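You operate a simulated robot arm through the tools that you are given. There is no shell and no other tool.

You are at the controls of a simulated two-armed robot. One attempt, no reset.

JOB
Put the silver watch in slot 1 and the black in slot 3, then shut and dust the glass lid.
Fine: use the dusting pad and put it back. Where these are worked on the way, their far stop is far enough and under half their travel is too little: glass lid. What is to be rubbed or washed off counts as gone when no trace of it is left.

The check looks at the end state, three seconds after you hand in, the way a careful person would. Anything else that was tipped, shoved, dropped, spilled or broken makes it a failure. Lids that push on must go on centred and level and be pressed home; caps that screw on are set level and turned clockwise until they are tight.

ROBOT AND FRAMES
Two 7-joint arms with four-finger grippers on one trunk that stands fixed in place. Base frame: the origin is at the foot of the trunk, x ahead of it, y to its left, z up; the work surface is at about z = 820. Lengths are in mm, angles in rad, forces in N, time in s.
The left shoulder is at [40, 181, 1237], the right one opposite. With the tool pointing down near the work surface each hand reaches from about 280 to 820 mm from the base axis, measured 20 degrees to its own side. Payload 3.67 kg a hand.
The TCP of each hand is the grasp point between the finger pads, 28 mm short of the fingertips. In the tool frame z runs along the fingers and y along their closing line. Largest opening 112 mm; the body of the gripper starts 73 mm behind the TCP.
Orientation is told as [roll, pitch, yaw] about the base's x, y, z axes, in that order, counted from this pose: with the fingers straight down and closing along the base's y, the tool's x points along the base's -x, its y along +y and its z along -z.

CONTROLS
- The arms move only by the tool play_rows. It takes "left_moves", "right_moves" or both (then of equal length, played together; a hand with none holds still); each is a list of rows, each a list of 3 entries, a list of its own where there are three numbers: the shift along the tool's x, y, z in mm, then the turn, a rotation vector about the tool's x, y, z in rad, then the closure in counts, from 0 (fully open) to 255 (shut). In form: [[[x, y, z], [wx, wy, wz], hand], ...]. A call has 1 to 20 rows; each row is the pose to reach, as a shift and turn from the pose commanded when the call began, along the tool's axes at that moment. Each row takes 0.2 s and may step no farther than 50 mm and 0.15 rad from the row before; otherwise, or with a gripper value out of range, the whole call is refused. A pose out of reach is approached as far as the arm can. The call stops where the force on the tool passes 90 N (or 10 N more than at its start, if that is more) or the arm is blocked; 0.2 s more then pass. Each finger halts on what it meets, pressing with about 32 N; the grip force reading is that of the motor and also rises with nothing between the fingers. The clock runs only during rows and for 0.2 s after the last one: add rows that repeat a pose to give the fingers time. The reply holds the time, the measured pose of the TCP, the force on the tool along the base axes, the opening and the grip force, in the units named above and with some noise, with the torque about the TCP (base axes, N m) and any sound that the robot's microphone picked up.
- Cameras (640 x 400 px; columns grow to the right, rows downward): "scene" is now at [91, -49.8, 1465.8]; the picture's right is [-0.45, -0.89, 0.00], its down [-0.53, 0.26, -0.81] and it looks along [0.72, -0.36, -0.59] (base axes); focal length 347 px, centre (320, 200). "left" rides on the left gripper at [60, 18, -104] in its tool frame; the picture's right is [-0.29, 0.96, 0.00], its down [-0.80, -0.24, -0.55] and it looks along [-0.53, -0.16, 0.83] (tool axes); focal length 234 px, centre (320, 200). "right" rides on the right gripper at [60, -18, -104] in its tool frame; the picture's right is [0.29, 0.96, 0.00], its down [-0.80, 0.24, -0.55] and it looks along [-0.53, 0.16, 0.83] (tool axes); focal length 234 px, centre (320, 200). There is no depth. A picture from a camera that has moved, and an enlarged one, comes with that camera's place and axes in the base frame and with its lens. The place of the scene camera against the robot may be out by one fixed shift of up to 18 mm in any direction.
- snapshot(camera): a new picture of that camera. No time passes.
- lift_body(by): slides the trunk up (or, below 0, down) by that many mm; the arms and the scene camera ride with it, the base frame stays. It gives what a move gives, with no picture.
- pan_tilt(pan, tilt): turns the head with the scene camera to pan (to the left, within 1.501 rad either way) and tilt (down, from -0.506 to 1.204), counted from straight ahead of the robot. It gives what a move gives.
- zoom(camera, box): a new picture of the part [left, top, right, bottom] of that camera's present view, enlarged. No time passes.
- job_done(): hands the job in; it is judged then, once.

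Places have to be worked out from the pictures, the camera data and where the tool is seen. Open the grippers and draw the arms clear of the work before you hand the job in, unless the task says otherwise.

The tools are called after ">>>" by a JSON object that holds its "fn" and its "kwargs". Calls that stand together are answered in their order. play_rows: Moves the arms, as the interface text tells. Its arguments: {"type":"object","properties":{"left_moves":{"type":"array"},"right_moves":{"type":"array"}},"required":[]} The other tools are called the same way: lift_body (by) slides the trunk up or down; pan_tilt (pan, tilt) turns the head that bears the scene camera; snapshot (camera) takes a picture; zoom (camera, box) takes an enlarged picture of a part of a camera's view; job_done () hands the job in.

At the start:

```text
time_s: 0.0
left_ee_pos: [428.3, -34.5, 1159.6]
left_tcp_rot: [0.0, 0.001, 0.001]
left_force: [-0.6, -0.2, 0.7]
left_torque: [-0.03, -0.01, -0.02]
left_grip_width: 112.0
left_gripper_force: 0.0
right_ee_pos: [381.1, -475.1, 1205.7]
right_tcp_rot: [0.001, 0.001, 0.003]
right_force: [0.4, 0.2, -0.1]
right_torque: [0.01, 0.0, -0.02]
right_grip_width: 112.0
right_gripper_force: 0.0
trunk travel left (down, up): [-350.0, 164.0]
head pan, tilt: [-0.463, 0.632]
```

scene: 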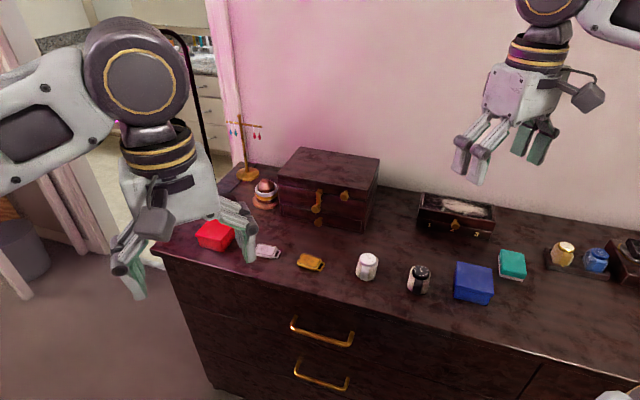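
right: 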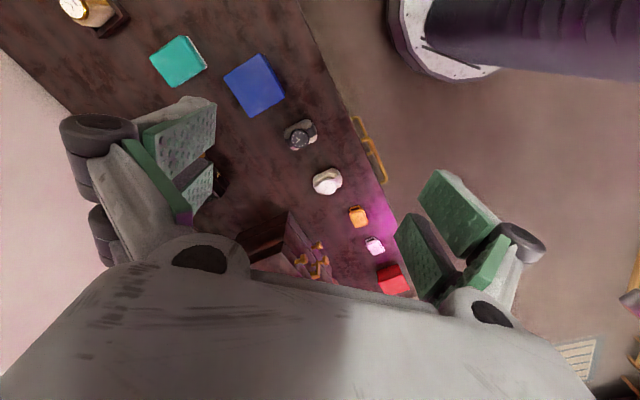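
left: 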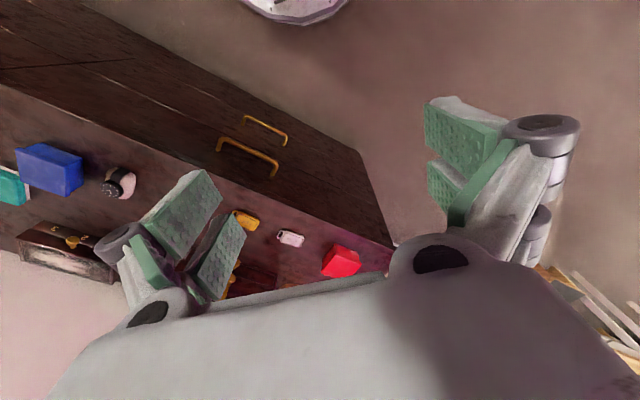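

I start by looking closer at the scene: the watches seem to sit on the right side stand (gold and blue faces) and near centre (white and black objects). I'll turn the head for a better view and enlarge parts.

>>> {"fn": "pan_tilt", "kwargs": {"pan": -0.75, "tilt": 0.7}}

>>> {"fn": "snapshot", "kwargs": {"camera": "scene"}}

>>> {"fn": "zoom", "kwargs": {"camera": "scene", "box": [200, 150, 420, 290]}}

>>> {"fn": "zoom", "kwargs": {"camera": "scene", "box": [400, 150, 620, 290]}}

```text
time_s: 0.8
left_ee_pos: [428.5, -35.1, 1152.8]
left_tcp_rot: [0.001, 0.001, 0.001]
left_force: [0.0, -0.4, -0.2]
left_torque: [0.01, 0.02, -0.01]
left_grip_width: 112.0
left_gripper_force: 0.2
right_ee_pos: [381.3, -476.0, 1199.8]
right_tcp_rot: [0.001, -0.002, 0.001]
right_force: [0.2, 0.2, -0.7]
right_torque: [0.0, 0.03, 0.0]
right_grip_width: 111.9
right_gripper_force: 0.1
trunk travel left (down, up): [-350.0, 164.0]
head pan, tilt: [-0.75, 0.7]
```

```text
taken
camera scene: at [75.2, -68.8, 1460.0], right [-0.68, -0.73, 0.0], down [-0.47, 0.44, -0.76], along [0.56, -0.52, -0.64], focal length 347 px, centre (320, 200)
```

scene: 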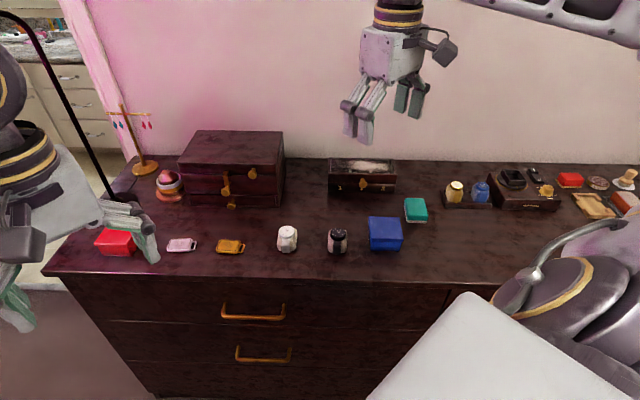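

```text
2.86 times, centred on (310, 220) of scene
camera zoom: at [75.2, -68.8, 1460.0], right [-0.68, -0.73, 0.0], down [-0.47, 0.44, -0.76], along [0.56, -0.52, -0.64], focal length 992 px, centre (349, 143)
```

zoom: 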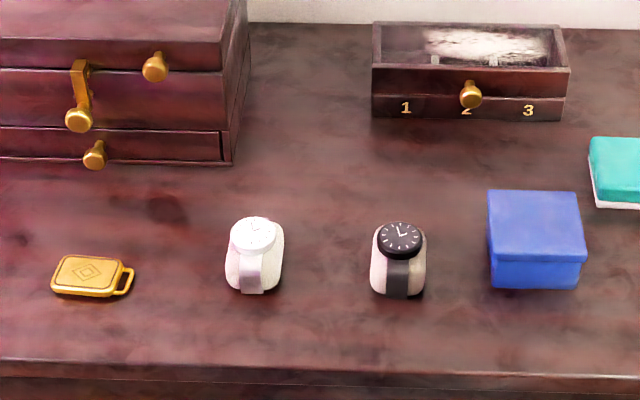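

```text
2.86 times, centred on (510, 220) of scene
camera zoom: at [75.2, -68.8, 1460.0], right [-0.68, -0.73, 0.0], down [-0.47, 0.44, -0.76], along [0.56, -0.52, -0.64], focal length 992 px, centre (-223, 143)
```

zoom: 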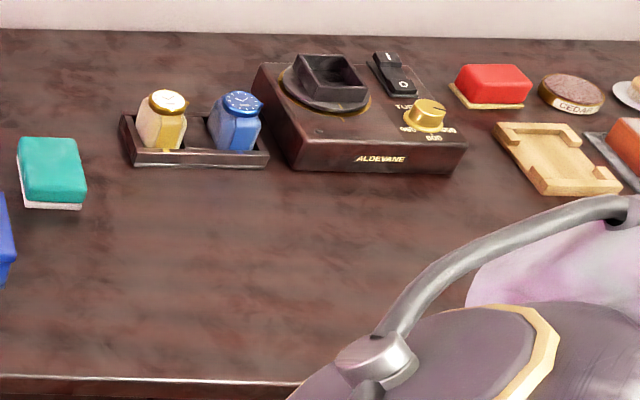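

The watch box with slots 1–3 is at the back, the white/silver and black watches on cushions in front. I enlarge the box and the right-hand items to identify the lid state and the dusting pad.

>>> {"fn": "zoom", "kwargs": {"camera": "scene", "box": [310, 145, 420, 215]}}

>>> {"fn": "zoom", "kwargs": {"camera": "scene", "box": [540, 150, 640, 225]}}

>>> {"fn": "zoom", "kwargs": {"camera": "scene", "box": [360, 180, 450, 260]}}

>>> {"fn": "zoom", "kwargs": {"camera": "scene", "box": [260, 210, 360, 270]}}

```text
5.71 times, centred on (365, 180) of scene
camera zoom: at [75.2, -68.8, 1460.0], right [-0.68, -0.73, 0.0], down [-0.47, 0.44, -0.76], along [0.56, -0.52, -0.64], focal length 1984 px, centre (63, 314)
```

zoom: 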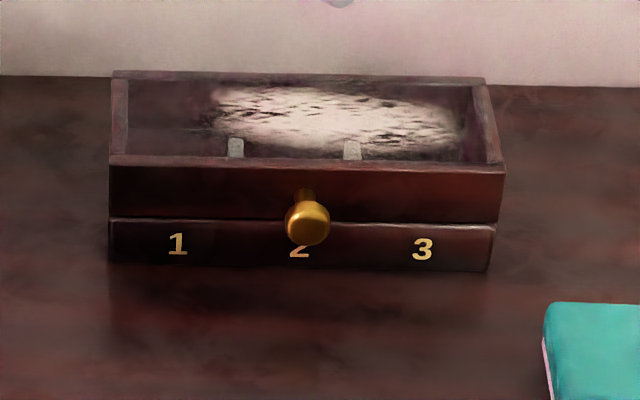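

```text
5.33 times, centred on (590, 188) of scene
camera zoom: at [75.2, -68.8, 1460.0], right [-0.68, -0.73, 0.0], down [-0.47, 0.44, -0.76], along [0.56, -0.52, -0.64], focal length 1852 px, centre (-1120, 267)
```

zoom: 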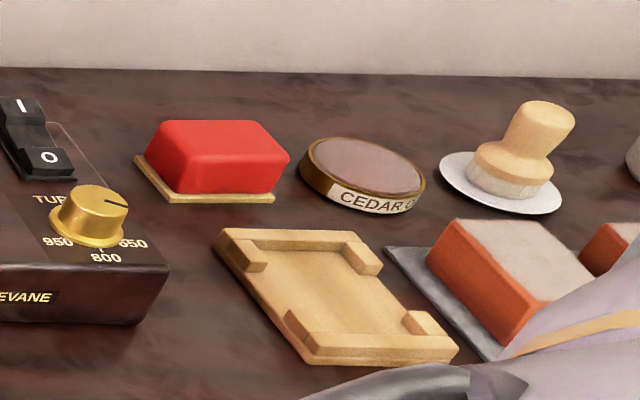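

```text
5.00 times, centred on (405, 220) of scene
camera zoom: at [75.2, -68.8, 1460.0], right [-0.68, -0.73, 0.0], down [-0.47, 0.44, -0.76], along [0.56, -0.52, -0.64], focal length 1736 px, centre (-105, 100)
```

zoom: 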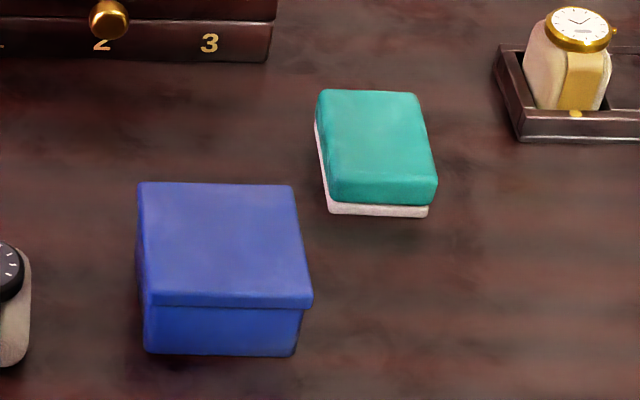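

```text
6.40 times, centred on (310, 240) of scene
camera zoom: at [75.2, -68.8, 1460.0], right [-0.68, -0.73, 0.0], down [-0.47, 0.44, -0.76], along [0.56, -0.52, -0.64], focal length 2223 px, centre (384, -56)
```

zoom: 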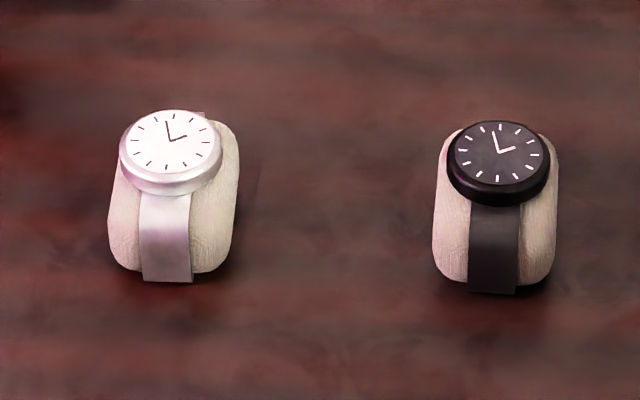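

The lid looks shut over the box now (hinged at the back, knob in front), with white dust on the glass. I turn the right hand to match the dresser's direction (about −45°) and move it a bit so its camera can look at the box and side items.

>>> {"fn": "play_rows", "kwargs": {"right_moves": [[[-2, -10, 0], [0, 0, 0.13], 0], [[-4, -25, 0], [0, 0, 0.26], 0], [[-6, -40, 0], [0, 0, 0.39], 0], [[-8, -55, 0], [0, 0, 0.52], 0], [[-10, -70, 0], [0, 0, 0.65], 0], [[-10, -85, 0], [0, 0, 0.78], 0]]}}

>>> {"fn": "snapshot", "kwargs": {"camera": "right"}}

>>> {"fn": "snapshot", "kwargs": {"camera": "scene"}}

```text
time_s: 2.2
left_ee_pos: [426.6, -34.6, 1153.3]
left_tcp_rot: [-0.002, 0.002, 0.001]
left_force: [-0.5, -0.2, 0.2]
left_torque: [0.0, -0.02, 0.06]
left_grip_width: 112.1
left_gripper_force: 0.0
right_ee_pos: [389.4, -559.3, 1198.9]
right_tcp_rot: [0.0, 0.001, -0.781]
right_force: [0.1, -1.0, 0.8]
right_torque: [0.0, 0.02, 0.03]
right_grip_width: 111.9
right_gripper_force: 0.0
trunk travel left (down, up): [-350.0, 164.0]
head pan, tilt: [-0.75, 0.7]
```

```text
taken
camera right: at [333.5, -530.9, 1302.8], right [0.47, 0.88, 0.0], down [0.74, -0.39, 0.55], along [0.49, -0.26, -0.83], focal length 234 px, centre (320, 200)
```

right: 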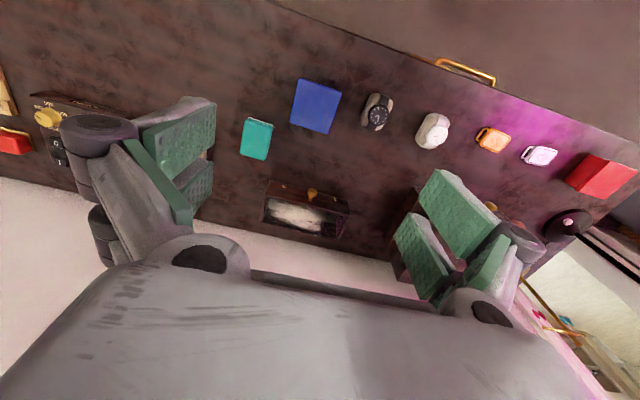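

```text
taken
camera scene: at [74.7, -69.1, 1460.0], right [-0.68, -0.73, 0.0], down [-0.47, 0.44, -0.76], along [0.56, -0.52, -0.64], focal length 347 px, centre (320, 200)
```

scene: 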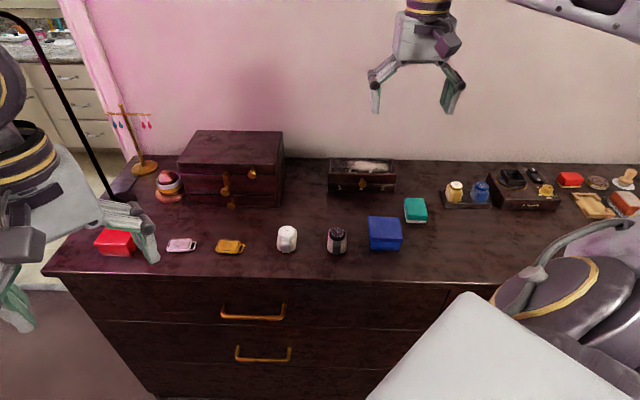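

The wrist camera sees the box, teal pad, and watches from above. I enlarge these regions for accurate measurement.

>>> {"fn": "zoom", "kwargs": {"camera": "right", "box": [225, 150, 385, 250]}}

>>> {"fn": "zoom", "kwargs": {"camera": "right", "box": [340, 70, 500, 170]}}

>>> {"fn": "zoom", "kwargs": {"camera": "right", "box": [220, 70, 380, 170]}}

>>> {"fn": "pan_tilt", "kwargs": {"pan": -1.1, "tilt": 0.7}}

>>> {"fn": "snapshot", "kwargs": {"camera": "scene"}}

```text
4.00 times, centred on (305, 200) of right
camera zoom: at [333.5, -530.9, 1302.8], right [0.47, 0.88, 0.0], down [0.74, -0.39, 0.55], along [0.49, -0.26, -0.83], focal length 937 px, centre (380, 200)
```

zoom: 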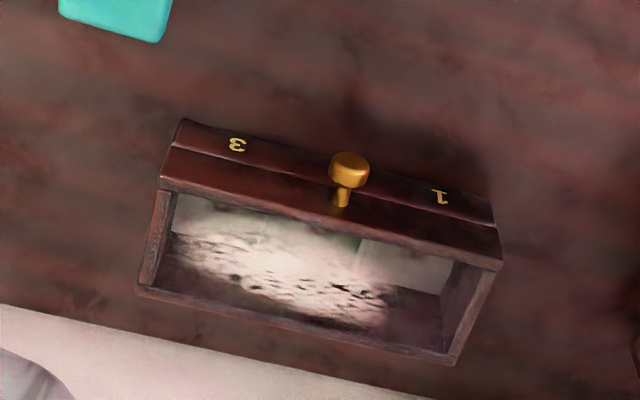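

```text
4.00 times, centred on (420, 120) of right
camera zoom: at [333.5, -530.9, 1302.8], right [0.47, 0.88, 0.0], down [0.74, -0.39, 0.55], along [0.49, -0.26, -0.83], focal length 937 px, centre (-80, 520)
```

zoom: 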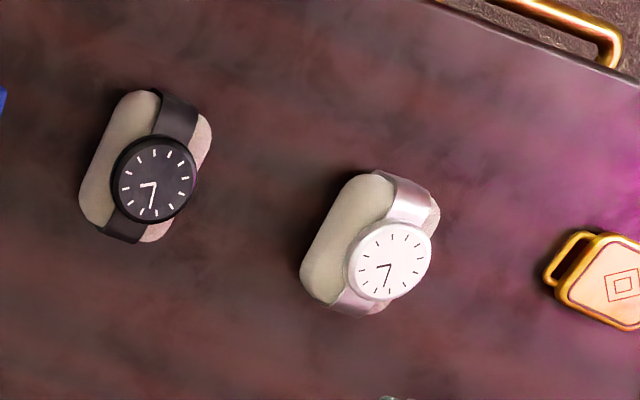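

```text
4.00 times, centred on (300, 120) of right
camera zoom: at [333.5, -530.9, 1302.8], right [0.47, 0.88, 0.0], down [0.74, -0.39, 0.55], along [0.49, -0.26, -0.83], focal length 937 px, centre (400, 520)
```

zoom: 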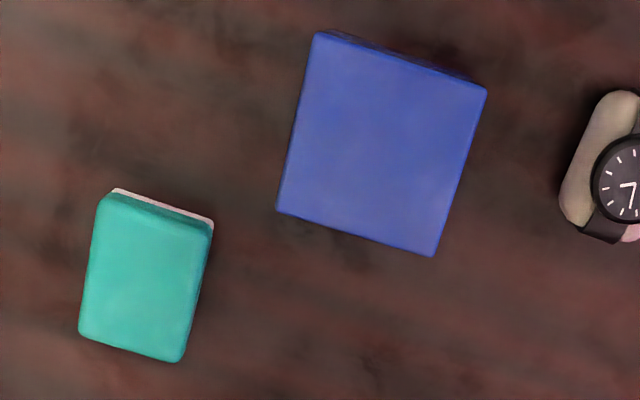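

```text
time_s: 3.0
left_ee_pos: [427.2, -34.7, 1152.9]
left_tcp_rot: [-0.001, 0.003, 0.004]
left_force: [-0.2, -0.1, 0.0]
left_torque: [-0.01, 0.01, -0.03]
left_grip_width: 112.2
left_gripper_force: 0.0
right_ee_pos: [391.0, -558.9, 1199.8]
right_tcp_rot: [0.001, -0.001, -0.779]
right_force: [0.1, -0.3, -0.5]
right_torque: [-0.01, 0.02, -0.03]
right_grip_width: 111.9
right_gripper_force: 0.0
trunk travel left (down, up): [-350.0, 164.0]
head pan, tilt: [-1.1, 0.7]
```

```text
taken
camera scene: at [51.6, -86.4, 1460.0], right [-0.89, -0.45, 0.0], down [-0.29, 0.57, -0.76], along [0.35, -0.68, -0.64], focal length 347 px, centre (320, 200)
```

scene: 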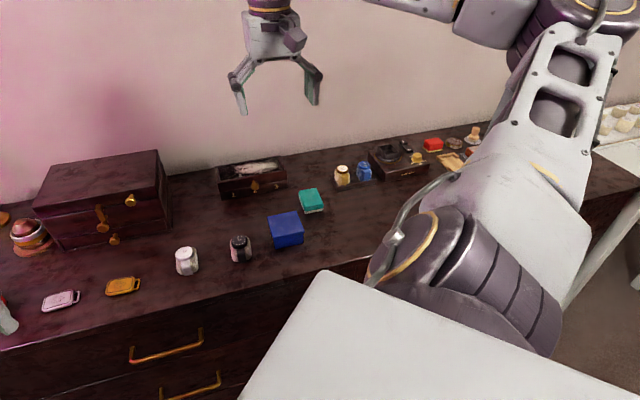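

From the wrist view I estimate (in dresser axes n = toward wall, s = along it leftward): box front n≈899, depth ≈75, z top ≈890, watches at n≈681. I move the right hand over the watches for a close look.

>>> {"fn": "play_rows", "kwargs": {"right_moves": [[[15, 23, 20], [0, 0, 0], 0], [[30, 47, 50], [0, 0, 0], 0], [[45, 70, 85], [0, 0, 0], 0], [[60, 93, 115], [0, 0, 0], 0], [[75, 117, 148], [0, 0, 0], 0], [[89, 140, 178], [0, 0, 0], 0]]}}

>>> {"fn": "snapshot", "kwargs": {"camera": "right"}}

>>> {"fn": "snapshot", "kwargs": {"camera": "scene"}}

```text
time_s: 4.4
left_ee_pos: [428.1, -34.8, 1152.1]
left_tcp_rot: [0.0, 0.001, 0.003]
left_force: [-0.7, -0.5, 0.7]
left_torque: [-0.03, 0.04, -0.01]
left_grip_width: 112.2
left_gripper_force: 0.1
right_ee_pos: [425.2, -395.7, 1020.3]
right_tcp_rot: [-0.001, 0.001, -0.779]
right_force: [0.3, -0.2, 0.0]
right_torque: [0.0, 0.04, 0.0]
right_grip_width: 112.0
right_gripper_force: 0.0
trunk travel left (down, up): [-350.0, 164.0]
head pan, tilt: [-1.1, 0.7]
```

```text
taken
camera right: at [369.5, -366.4, 1124.3], right [0.47, 0.88, 0.0], down [0.74, -0.39, 0.55], along [0.49, -0.26, -0.83], focal length 234 px, centre (320, 200)
```

right: 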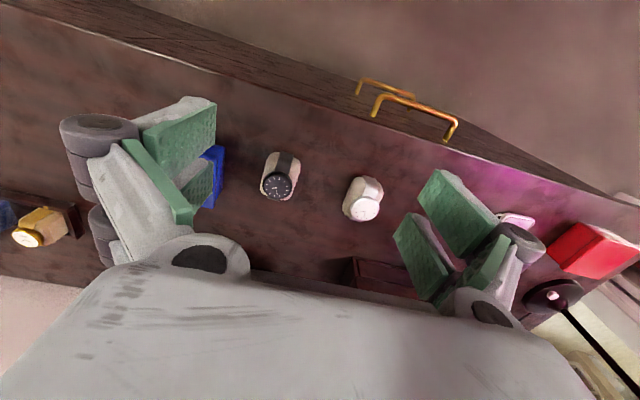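

```text
taken
camera scene: at [52.4, -86.7, 1460.0], right [-0.89, -0.45, 0.0], down [-0.29, 0.57, -0.76], along [0.35, -0.68, -0.64], focal length 347 px, centre (320, 200)
```

scene: 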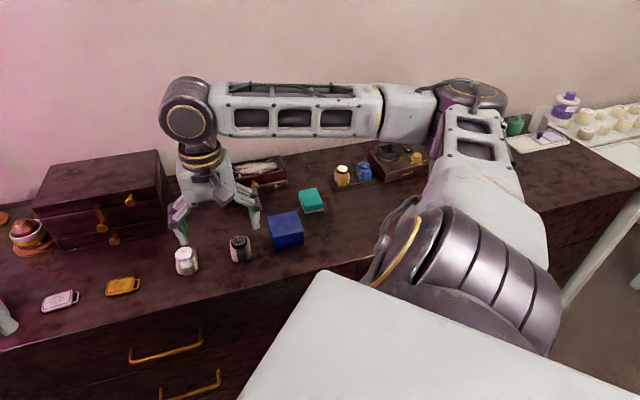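

The watches are clear in this view; I enlarge them.

>>> {"fn": "zoom", "kwargs": {"camera": "right", "box": [240, 135, 320, 215]}}

>>> {"fn": "zoom", "kwargs": {"camera": "right", "box": [325, 155, 405, 235]}}

```text
5.00 times, centred on (280, 175) of right
camera zoom: at [369.5, -366.4, 1124.3], right [0.47, 0.88, 0.0], down [0.74, -0.39, 0.55], along [0.49, -0.26, -0.83], focal length 1171 px, centre (520, 325)
```

zoom: 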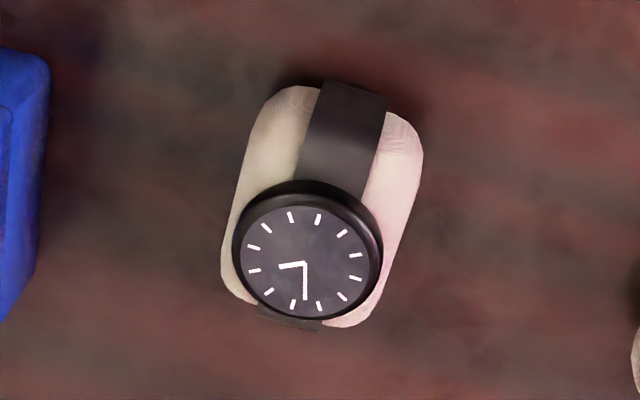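

```text
5.00 times, centred on (365, 195) of right
camera zoom: at [369.5, -366.4, 1124.3], right [0.47, 0.88, 0.0], down [0.74, -0.39, 0.55], along [0.49, -0.26, -0.83], focal length 1171 px, centre (95, 225)
```

zoom: 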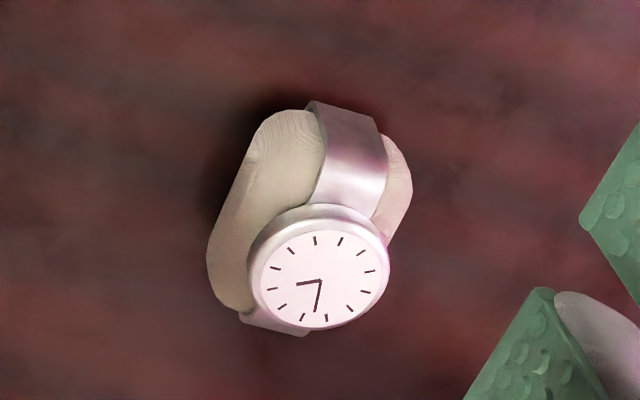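

Watches measured: black dial at n≈682, s≈−6, silver at n≈685, s≈118, tops z≈862, cushions ≈44 × 65 mm. Next I go toward the lid's knob, tilting the fingers about 40° toward the wall for reach, and look before touching.

>>> {"fn": "play_rows", "kwargs": {"right_moves": [[[-20, -20, 0], [0, -0.14, 0], 0], [[-55, -40, 0], [0, -0.28, 0], 0], [[-90, -60, 5], [0, -0.42, 0], 0], [[-125, -80, 10], [0, -0.56, 0], 0], [[-160, -98, 20], [0, -0.7, 0], 0]]}}

>>> {"fn": "snapshot", "kwargs": {"camera": "right"}}

>>> {"fn": "snapshot", "kwargs": {"camera": "scene"}}

```text
time_s: 5.6
left_ee_pos: [428.1, -36.3, 1153.3]
left_tcp_rot: [0.0, 0.002, 0.002]
left_force: [0.6, 0.0, 0.4]
left_torque: [0.03, -0.05, 0.02]
left_grip_width: 112.3
left_gripper_force: 0.1
right_ee_pos: [474.3, -579.9, 998.2]
right_tcp_rot: [0.0, -0.701, -0.778]
right_force: [-0.2, -0.5, -0.8]
right_torque: [-0.01, 0.01, 0.01]
right_grip_width: 112.0
right_gripper_force: 0.0
trunk travel left (down, up): [-350.0, 164.0]
head pan, tilt: [-1.1, 0.7]
```

```text
taken
camera right: at [378.7, -513.2, 1038.1], right [0.52, 0.84, -0.18], down [0.35, -0.01, 0.94], along [0.78, -0.55, -0.29], focal length 234 px, centre (320, 200)
```

right: 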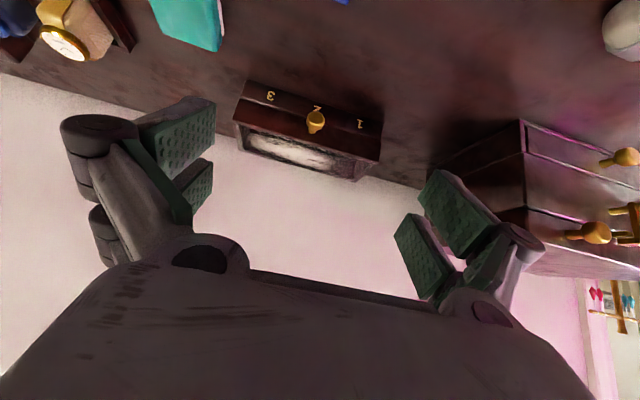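

```text
taken
camera scene: at [51.9, -87.6, 1459.9], right [-0.89, -0.45, 0.0], down [-0.29, 0.57, -0.76], along [0.35, -0.68, -0.64], focal length 347 px, centre (320, 200)
```

scene: 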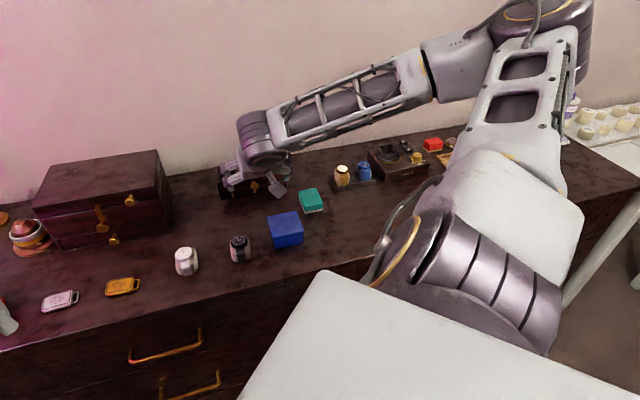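

The knob is clearly visible in the wrist view; I enlarge it for triangulation.

>>> {"fn": "zoom", "kwargs": {"camera": "right", "box": [225, 70, 395, 190]}}

```text
3.33 times, centred on (310, 130) of right
camera zoom: at [378.7, -513.2, 1038.1], right [0.52, 0.84, -0.18], down [0.35, -0.01, 0.94], along [0.78, -0.55, -0.29], focal length 781 px, centre (353, 433)
```

zoom: 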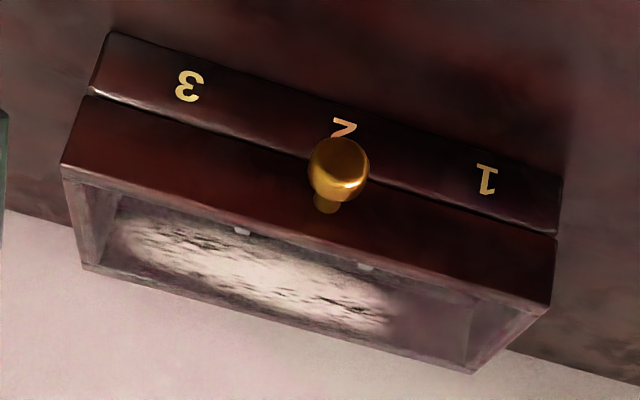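

Knob head triangulates to n≈871, s≈−77, z≈867 (≈22 mm wide). I go to a pre-grasp 60 mm short along the finger direction and check.

>>> {"fn": "play_rows", "kwargs": {"right_moves": [[[-4, -1, 36], [0, 0, 0.003], 40], [[-8, -2, 72], [0, 0, 0.006], 80], [[-11.4, -2.6, 108], [0, 0, 0.007], 100], [[-11.4, -2.6, 108], [0, 0, 0.007], 100]]}}

>>> {"fn": "snapshot", "kwargs": {"camera": "right"}}

>>> {"fn": "zoom", "kwargs": {"camera": "scene", "box": [180, 120, 340, 220]}}

```text
time_s: 6.6
left_ee_pos: [427.3, -34.4, 1153.8]
left_tcp_rot: [-0.001, 0.0, 0.002]
left_force: [-0.6, 0.8, -1.2]
left_torque: [-0.04, -0.02, -0.03]
left_grip_width: 111.9
left_gripper_force: 0.0
right_ee_pos: [525.3, -635.0, 926.5]
right_tcp_rot: [0.005, -0.698, -0.786]
right_force: [-0.2, 0.7, -1.0]
right_torque: [-0.04, 0.0, 0.0]
right_grip_width: 67.9
right_gripper_force: 0.1
trunk travel left (down, up): [-350.0, 164.0]
head pan, tilt: [-1.1, 0.7]
```

```text
taken
camera right: at [431.3, -568.4, 966.8], right [0.52, 0.83, -0.18], down [0.35, -0.01, 0.94], along [0.78, -0.55, -0.29], focal length 234 px, centre (320, 200)
```

right: 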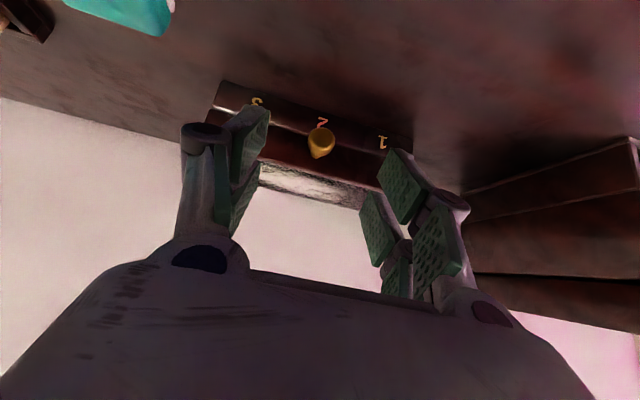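

```text
4.00 times, centred on (260, 170) of scene
camera zoom: at [51.0, -86.3, 1460.1], right [-0.89, -0.45, 0.0], down [-0.29, 0.57, -0.77], along [0.35, -0.68, -0.64], focal length 1389 px, centre (560, 320)
```

zoom: 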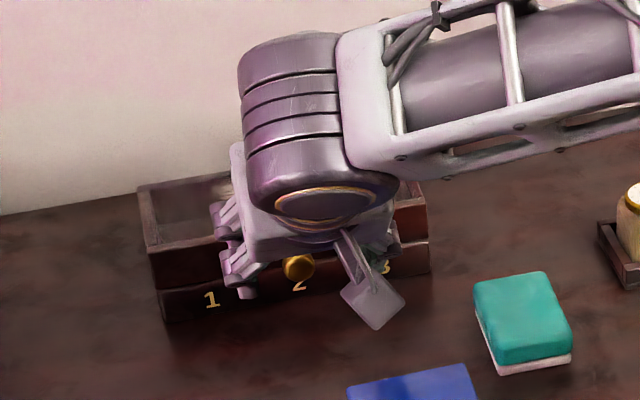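

The knob is centred between the fingers (predicted s≈−77.5, z≈868). I advance 64 mm along the fingers and then close on it.

>>> {"fn": "play_rows", "kwargs": {"right_moves": [[[0, 0, 22], [0, 0, 0], 100], [[0, 0, 44], [0, 0, 0], 100], [[0, 0, 64], [0, 0, 0], 100], [[0, 0, 64], [0, 0, 0], 100]]}}

>>> {"fn": "snapshot", "kwargs": {"camera": "right"}}

>>> {"fn": "zoom", "kwargs": {"camera": "scene", "box": [180, 120, 340, 220]}}

```text
time_s: 7.6
left_ee_pos: [427.3, -34.2, 1153.1]
left_tcp_rot: [0.001, 0.001, 0.002]
left_force: [-0.3, -0.5, 0.2]
left_torque: [-0.02, 0.02, -0.03]
left_grip_width: 112.2
left_gripper_force: 0.1
right_ee_pos: [555.5, -665.8, 878.3]
right_tcp_rot: [0.004, -0.699, -0.786]
right_force: [0.2, -0.1, 0.0]
right_torque: [-0.02, -0.01, 0.05]
right_grip_width: 68.1
right_gripper_force: 0.0
trunk travel left (down, up): [-350.0, 164.0]
head pan, tilt: [-1.1, 0.7]
```

```text
taken
camera right: at [460.5, -598.2, 917.7], right [0.52, 0.83, -0.18], down [0.35, -0.01, 0.94], along [0.78, -0.55, -0.29], focal length 234 px, centre (320, 200)
```

right: 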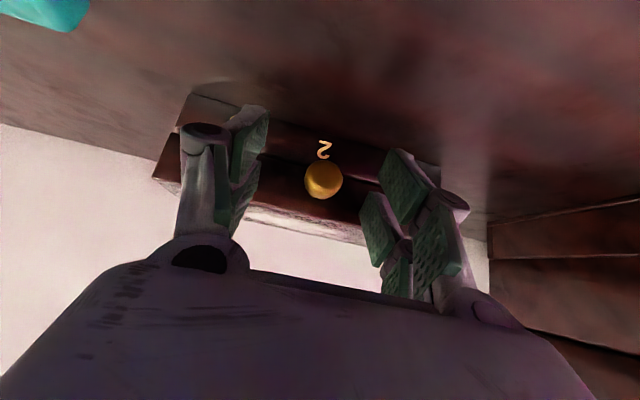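

```text
4.00 times, centred on (260, 170) of scene
camera zoom: at [51.1, -86.3, 1460.1], right [-0.89, -0.45, 0.0], down [-0.29, 0.57, -0.76], along [0.35, -0.68, -0.64], focal length 1389 px, centre (560, 320)
```

zoom: 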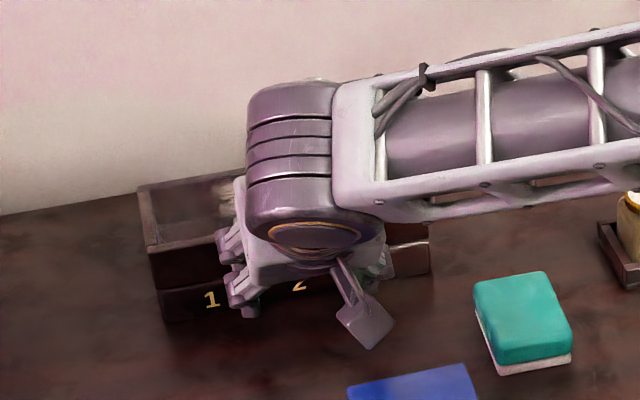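

The knob sits centred between the pads at the expected place. I close on it.

>>> {"fn": "play_rows", "kwargs": {"right_moves": [[[0, 0, 0], [0, 0, 0], 200], [[0, 0, 0], [0, 0, 0], 255], [[0, 0, 0], [0, 0, 0], 255], [[0, 0, 0], [0, 0, 0], 255]]}}

>>> {"fn": "snapshot", "kwargs": {"camera": "right"}}

```text
time_s: 8.6
left_ee_pos: [426.7, -33.2, 1154.1]
left_tcp_rot: [-0.001, -0.002, 0.002]
left_force: [0.0, 0.1, -0.1]
left_torque: [0.0, 0.01, 0.0]
left_grip_width: 112.1
left_gripper_force: 0.0
right_ee_pos: [556.4, -661.1, 876.9]
right_tcp_rot: [0.008, -0.7, -0.786]
right_force: [-2.1, 13.4, 0.5]
right_torque: [0.27, -0.16, 0.22]
right_grip_width: 21.3
right_gripper_force: 45.2
trunk travel left (down, up): [-350.0, 164.0]
head pan, tilt: [-1.1, 0.7]
```

```text
taken
camera right: at [461.1, -595.5, 918.2], right [0.52, 0.84, -0.18], down [0.34, -0.01, 0.94], along [0.78, -0.55, -0.29], focal length 234 px, centre (320, 200)
```

right: 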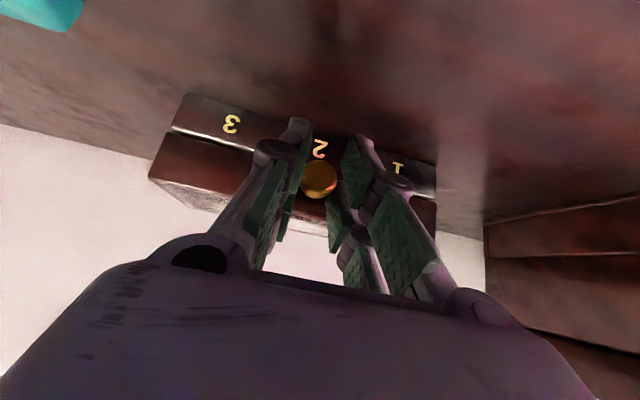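

The knob is gripped (21 mm) with a small side load; I relieve it by 3 mm and start swinging the lid up along an arc about a hinge near n≈981, z≈849, first 20°.

>>> {"fn": "play_rows", "kwargs": {"right_moves": [[[0, 3, 0], [0, 0, 0], 255], [[-3.8, 3, -3], [0, 0, 0], 255], [[-7.7, 3, -6], [0, 0, 0], 255], [[-15.8, 3, -11.3], [0, 0, 0], 255], [[-24.4, 3, -15.9], [0, 0, 0], 255], [[-33.3, 3, -19.7], [0, 0, 0], 255]]}}

>>> {"fn": "snapshot", "kwargs": {"camera": "right"}}

>>> {"fn": "zoom", "kwargs": {"camera": "scene", "box": [180, 120, 340, 220]}}

```text
time_s: 10.0
left_ee_pos: [428.6, -35.3, 1153.0]
left_tcp_rot: [0.0, 0.001, 0.002]
left_force: [-0.7, 0.3, 0.9]
left_torque: [0.01, 0.0, 0.03]
left_grip_width: 112.1
left_gripper_force: 0.0
right_ee_pos: [565.2, -671.6, 914.0]
right_tcp_rot: [0.005, -0.7, -0.787]
right_force: [1.4, 9.7, -7.5]
right_torque: [0.88, 0.8, 0.04]
right_grip_width: 20.0
right_gripper_force: 44.7
trunk travel left (down, up): [-350.0, 164.0]
head pan, tilt: [-1.1, 0.7]
```

```text
taken
camera right: at [472.1, -605.8, 954.4], right [0.52, 0.83, -0.18], down [0.35, -0.01, 0.94], along [0.78, -0.55, -0.29], focal length 234 px, centre (320, 200)
```

right: 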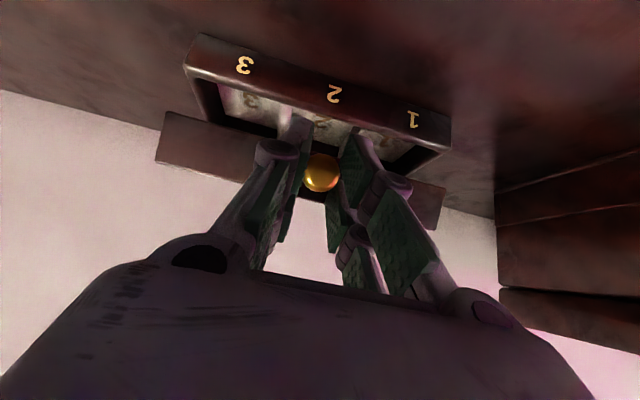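

```text
4.00 times, centred on (260, 170) of scene
camera zoom: at [52.7, -86.3, 1460.0], right [-0.89, -0.45, 0.0], down [-0.29, 0.57, -0.76], along [0.35, -0.68, -0.64], focal length 1389 px, centre (560, 320)
```

zoom: 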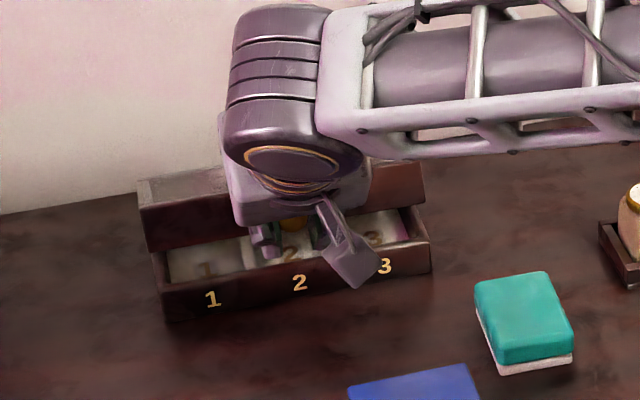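

The lid swings up cleanly and the slots are visible. I continue the arc from 20° to 60°.

>>> {"fn": "play_rows", "kwargs": {"right_moves": [[[-9.3, 1, -3], [0, 0, 0], 255], [[-18.7, 1, -5.3], [0, 0, 0], 255], [[-28.3, 1, -6.6], [0, 0, 0], 255], [[-38.1, 1, -7.2], [0, 0, 0], 255], [[-47.8, 1, -6.8], [0, 0, 0], 255], [[-57.4, 1, -5.6], [0, 0, 0], 255], [[-67, 1, -3.6], [0, 0, 0], 255], [[-76.3, 1, -0.9], [0, 0, 0], 255]]}}

>>> {"fn": "snapshot", "kwargs": {"camera": "right"}}

>>> {"fn": "snapshot", "kwargs": {"camera": "scene"}}

```text
time_s: 11.8
left_ee_pos: [427.0, -34.6, 1153.4]
left_tcp_rot: [0.0, 0.0, 0.001]
left_force: [0.6, 0.3, -0.5]
left_torque: [-0.03, 0.01, 0.03]
left_grip_width: 111.8
left_gripper_force: 0.1
right_ee_pos: [605.5, -711.9, 962.7]
right_tcp_rot: [0.005, -0.698, -0.787]
right_force: [-5.4, 11.4, -5.9]
right_torque: [1.21, 1.2, 0.03]
right_grip_width: 19.2
right_gripper_force: 45.7
trunk travel left (down, up): [-350.0, 164.0]
head pan, tilt: [-1.1, 0.7]
```

```text
taken
camera right: at [511.8, -645.1, 1004.5], right [0.52, 0.83, -0.18], down [0.35, -0.01, 0.94], along [0.78, -0.55, -0.3], focal length 234 px, centre (320, 200)
```

right: 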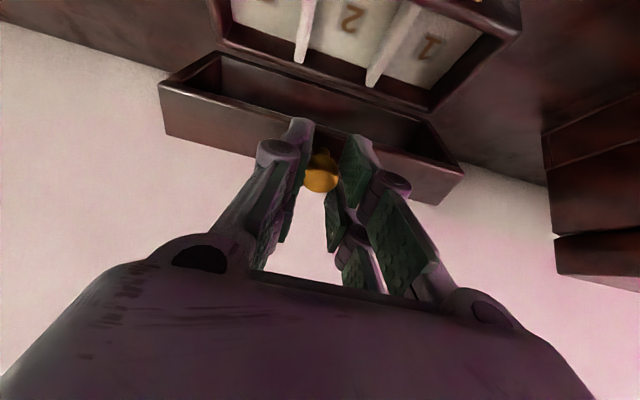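

```text
taken
camera scene: at [51.3, -85.8, 1460.1], right [-0.89, -0.45, 0.0], down [-0.29, 0.57, -0.77], along [0.35, -0.68, -0.64], focal length 347 px, centre (320, 200)
```

scene: 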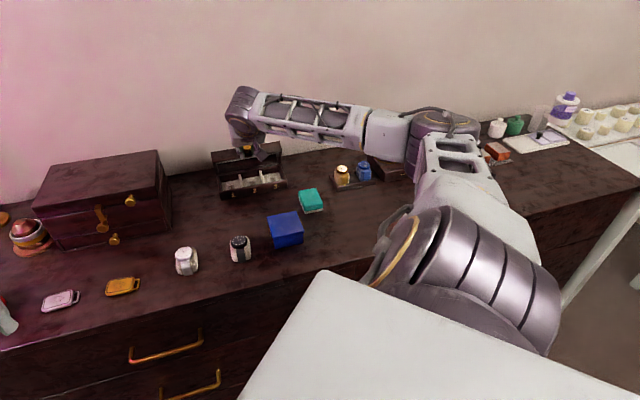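

Geometry matches the arc exactly; I continue from 60° to 95°.

>>> {"fn": "play_rows", "kwargs": {"right_moves": [[[-9, 1, 3.6], [0, 0, 0], 255], [[-17.7, 1, 8.1], [0, 0, 0], 255], [[-25.9, 1, 13.2], [0, 0, 0], 255], [[-33.7, 1, 19], [0, 0, 0], 255], [[-40.9, 1, 25.5], [0, 0, 0], 255], [[-47.6, 1, 32.6], [0, 0, 0], 255], [[-53.5, 1, 40.3], [0, 0, 0], 255]]}}

>>> {"fn": "snapshot", "kwargs": {"camera": "right"}}

>>> {"fn": "zoom", "kwargs": {"camera": "scene", "box": [160, 80, 360, 220]}}

```text
time_s: 13.4
left_ee_pos: [427.2, -32.8, 1153.7]
left_tcp_rot: [-0.002, 0.0, 0.001]
left_force: [0.7, -0.1, 0.5]
left_torque: [0.0, -0.04, 0.02]
left_grip_width: 111.8
left_gripper_force: 0.1
right_ee_pos: [654.2, -759.2, 970.6]
right_tcp_rot: [0.009, -0.707, -0.791]
right_force: [-7.2, 5.6, 9.4]
right_torque: [0.84, 0.97, 0.02]
right_grip_width: 21.0
right_gripper_force: 45.0
trunk travel left (down, up): [-350.0, 164.0]
head pan, tilt: [-1.1, 0.7]
```

```text
taken
camera right: at [559.7, -693.3, 1011.2], right [0.52, 0.83, -0.18], down [0.34, -0.01, 0.94], along [0.78, -0.55, -0.29], focal length 234 px, centre (320, 200)
```

right: 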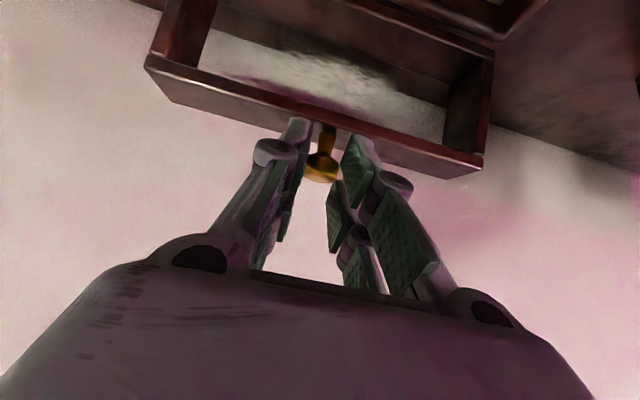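

```text
2.86 times, centred on (260, 150) of scene
camera zoom: at [49.8, -84.9, 1460.3], right [-0.89, -0.45, 0.0], down [-0.29, 0.57, -0.77], along [0.35, -0.68, -0.64], focal length 992 px, centre (491, 343)
```

zoom: 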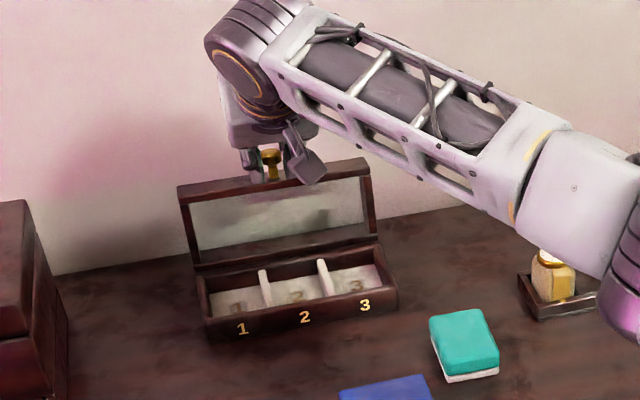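

The lid is around 95° now. I check the whole scene for elbow clearance before pushing further.

>>> {"fn": "snapshot", "kwargs": {"camera": "scene"}}

>>> {"fn": "snapshot", "kwargs": {"camera": "left"}}

```text
taken
camera scene: at [49.8, -84.9, 1460.3], right [-0.89, -0.45, 0.0], down [-0.29, 0.57, -0.77], along [0.35, -0.68, -0.64], focal length 347 px, centre (320, 200)
```

scene: 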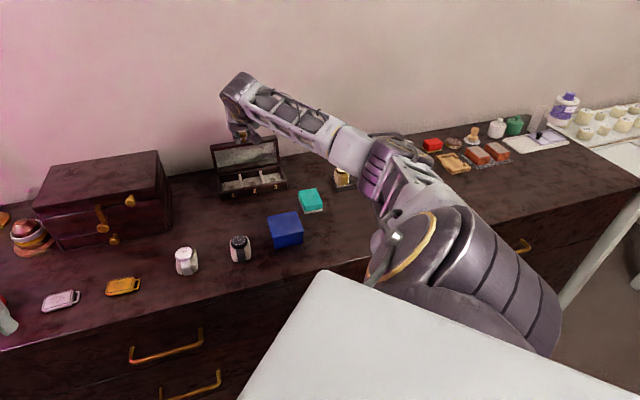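

```text
taken
camera left: at [365.2, -15.6, 1258.4], right [0.29, 0.96, 0.0], down [0.8, -0.24, 0.55], along [0.53, -0.16, -0.83], focal length 234 px, centre (320, 200)
```

left: 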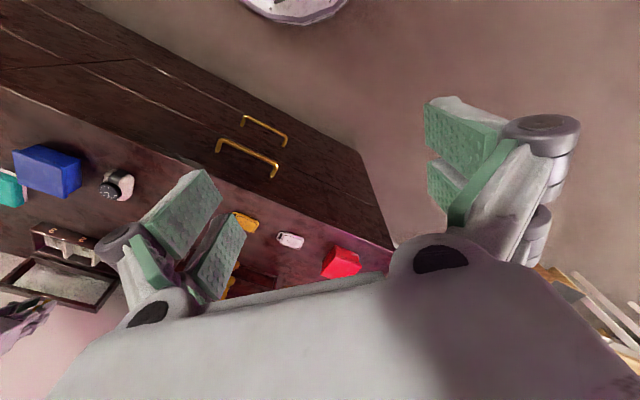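

Clearances are fine. I push gently on toward the lid's far stop in small steps.

>>> {"fn": "play_rows", "kwargs": {"right_moves": [[[-2.7, 0, 4], [0, 0, 0], 255], [[-5.3, 0, 8.2], [0, 0, 0], 255], [[-7.6, 0, 12.5], [0, 0, 0], 255], [[-9.8, 0, 16.8], [0, 0, 0], 255]]}}

>>> {"fn": "zoom", "kwargs": {"camera": "scene", "box": [160, 80, 360, 220]}}

```text
time_s: 14.4
left_ee_pos: [420.3, -29.1, 1156.7]
left_tcp_rot: [-0.007, -0.005, 0.001]
left_force: [-0.3, -0.2, -0.5]
left_torque: [-0.01, 0.01, -0.01]
left_grip_width: 111.8
left_gripper_force: 0.1
right_ee_pos: [661.4, -768.1, 968.8]
right_tcp_rot: [0.005, -0.705, -0.788]
right_force: [-43.0, 29.5, 31.1]
right_torque: [1.1, 1.61, -0.21]
right_grip_width: 20.8
right_gripper_force: 45.2
trunk travel left (down, up): [-350.0, 164.0]
head pan, tilt: [-1.1, 0.7]
```

```text
2.86 times, centred on (260, 150) of scene
camera zoom: at [41.7, -78.1, 1461.0], right [-0.89, -0.45, 0.0], down [-0.29, 0.57, -0.77], along [0.35, -0.69, -0.64], focal length 992 px, centre (491, 343)
```

zoom: 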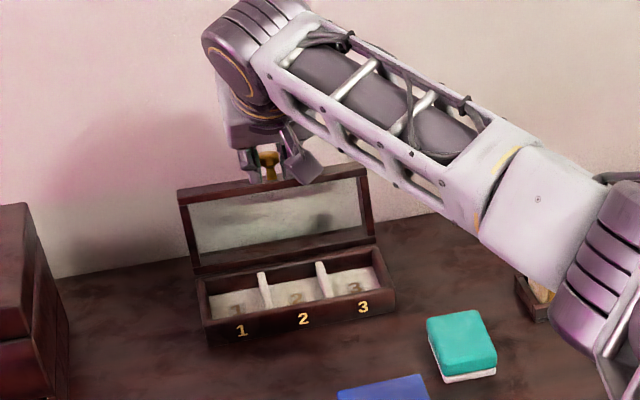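

The lid met its far stop (force ≈60 N, about 101°, past vertical). I ease back a few mm, open the fingers and withdraw along the tool axis.

>>> {"fn": "play_rows", "kwargs": {"right_moves": [[[2, 0, -4], [0, 0, 0], 255], [[3.5, 0, -7], [0, 0, 0], 255], [[3.5, 0, -7], [0, 0, 0], 180], [[3.5, 0, -7], [0, 0, 0], 120], [[3.5, 0, -7], [0, 0, 0], 120], [[3.5, 0, -20], [0, 0, 0], 120], [[3.5, 0, -50], [0, 0, 0], 100]]}}

>>> {"fn": "zoom", "kwargs": {"camera": "scene", "box": [160, 80, 360, 220]}}

>>> {"fn": "snapshot", "kwargs": {"camera": "right"}}

```text
time_s: 16.0
left_ee_pos: [426.8, -35.4, 1153.3]
left_tcp_rot: [-0.003, 0.001, 0.002]
left_force: [-0.4, 0.9, 0.3]
left_torque: [-0.03, -0.04, 0.0]
left_grip_width: 111.7
left_gripper_force: 0.0
right_ee_pos: [641.8, -745.7, 994.3]
right_tcp_rot: [0.006, -0.696, -0.788]
right_force: [-0.1, 0.3, 0.7]
right_torque: [-0.05, 0.01, -0.03]
right_grip_width: 68.2
right_gripper_force: 0.0
trunk travel left (down, up): [-350.0, 164.0]
head pan, tilt: [-1.1, 0.7]
```

```text
2.86 times, centred on (260, 150) of scene
camera zoom: at [49.8, -85.5, 1460.1], right [-0.89, -0.45, 0.0], down [-0.29, 0.57, -0.77], along [0.35, -0.68, -0.64], focal length 992 px, centre (491, 343)
```

zoom: 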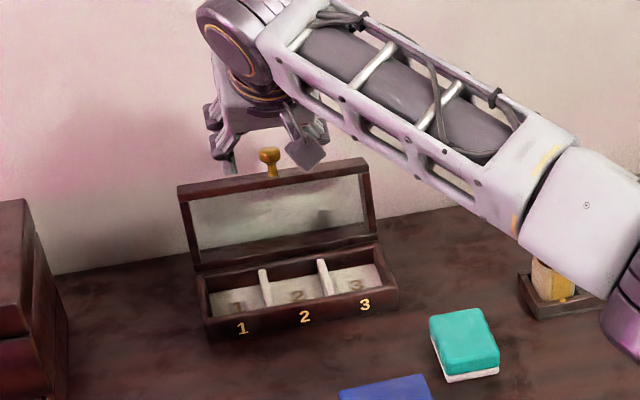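

```text
taken
camera right: at [548.3, -678.9, 1035.8], right [0.52, 0.83, -0.18], down [0.35, -0.01, 0.94], along [0.78, -0.55, -0.3], focal length 234 px, centre (320, 200)
```

right: 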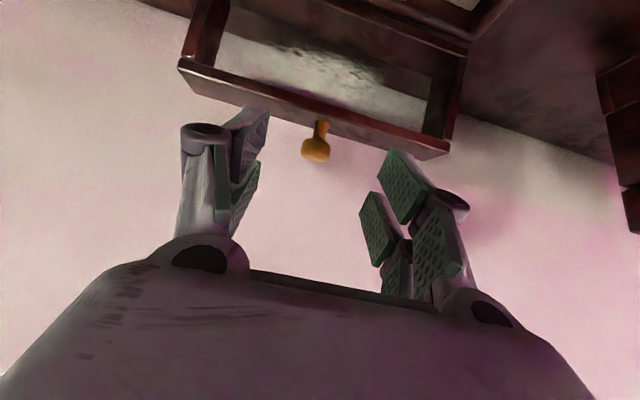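

The lid stays open at its stop. I draw the hand back toward the robot and look into the open box.

>>> {"fn": "play_rows", "kwargs": {"right_moves": [[[5, 0, -35], [0, 0, 0], 100], [[25, 2, -70], [0, 0.05, 0], 60], [[50, 5, -105], [0, 0.1, 0], 40], [[75, 8, -140], [0, 0.15, 0], 20], [[100, 10, -165], [0, 0.2, 0], 0], [[125, 13, -190], [0, 0.25, 0], 0]]}}

>>> {"fn": "snapshot", "kwargs": {"camera": "right"}}

>>> {"fn": "zoom", "kwargs": {"camera": "scene", "box": [195, 130, 305, 205]}}

```text
time_s: 17.4
left_ee_pos: [426.8, -35.8, 1151.4]
left_tcp_rot: [-0.001, -0.001, 0.002]
left_force: [-0.1, -0.5, -0.1]
left_torque: [-0.01, -0.04, 0.0]
left_grip_width: 111.9
left_gripper_force: 0.0
right_ee_pos: [495.8, -585.7, 1061.9]
right_tcp_rot: [0.003, -0.449, -0.788]
right_force: [-0.2, 0.2, -0.9]
right_torque: [0.01, -0.01, 0.01]
right_grip_width: 112.2
right_gripper_force: 0.1
trunk travel left (down, up): [-350.0, 164.0]
head pan, tilt: [-1.1, 0.7]
```

```text
taken
camera right: at [411.7, -528.3, 1129.0], right [0.49, 0.86, -0.12], down [0.51, -0.17, 0.85], along [0.71, -0.48, -0.52], focal length 234 px, centre (320, 200)
```

right: 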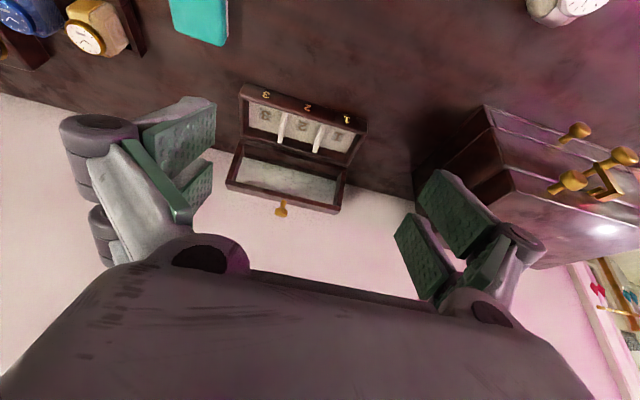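

```text
5.33 times, centred on (250, 168) of scene
camera zoom: at [51.0, -86.1, 1460.1], right [-0.89, -0.45, 0.0], down [-0.29, 0.57, -0.77], along [0.35, -0.68, -0.64], focal length 1852 px, centre (693, 373)
```

zoom: 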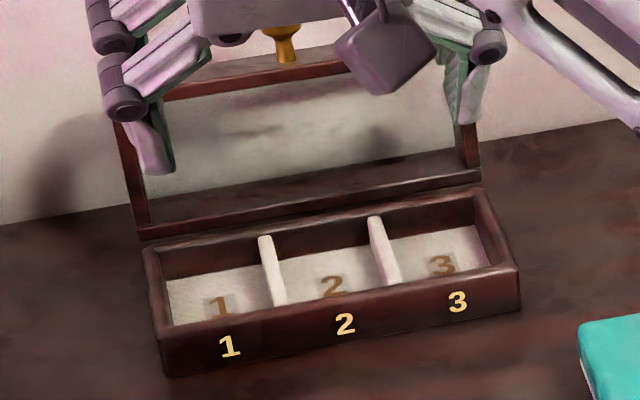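

>>> {"fn": "zoom", "kwargs": {"camera": "right", "box": [215, 75, 385, 225]}}

```text
2.67 times, centred on (300, 150) of right
camera zoom: at [411.7, -528.3, 1129.0], right [0.49, 0.86, -0.12], down [0.51, -0.17, 0.85], along [0.71, -0.48, -0.52], focal length 624 px, centre (373, 333)
```

zoom: 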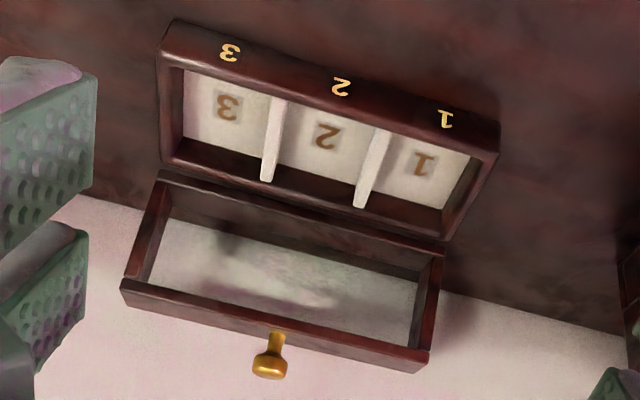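

The slots are clearly labelled 1–3 with white dividers. To measure the slot walls precisely, I bring the hand upright nearer the box and look steeply down.

>>> {"fn": "play_rows", "kwargs": {"right_moves": [[[-10, -11, 22], [0, 0.112, 0], 0], [[-20, -22, 44], [0, 0.225, 0], 0], [[-30, -33, 66], [0, 0.337, 0], 0], [[-40.7, -43, 88], [0, 0.449, 0], 0], [[-40.7, -43, 88], [0, 0.449, 0], 0]]}}

>>> {"fn": "snapshot", "kwargs": {"camera": "right"}}

```text
time_s: 18.6
left_ee_pos: [426.9, -34.6, 1153.3]
left_tcp_rot: [-0.001, -0.001, 0.002]
left_force: [-0.4, -0.7, 0.9]
left_torque: [-0.03, -0.04, -0.01]
left_grip_width: 112.4
left_gripper_force: 0.1
right_ee_pos: [519.7, -668.3, 1000.8]
right_tcp_rot: [0.005, 0.0, -0.782]
right_force: [-0.1, 0.1, -0.1]
right_torque: [-0.03, -0.01, 0.0]
right_grip_width: 112.4
right_gripper_force: 0.0
trunk travel left (down, up): [-350.0, 164.0]
head pan, tilt: [-1.1, 0.7]
```

```text
taken
camera right: at [463.4, -638.9, 1103.2], right [0.47, 0.88, 0.0], down [0.73, -0.39, 0.56], along [0.49, -0.26, -0.83], focal length 234 px, centre (320, 200)
```

right: 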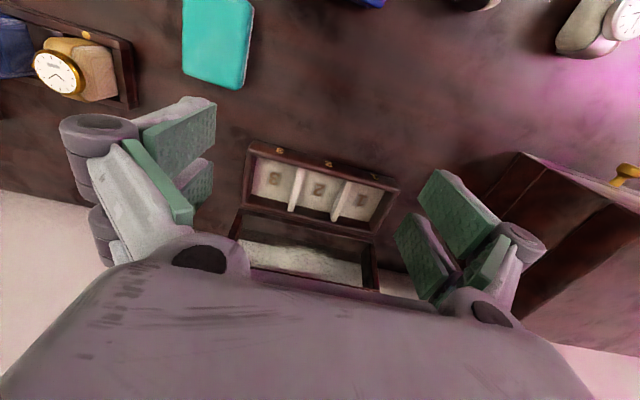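

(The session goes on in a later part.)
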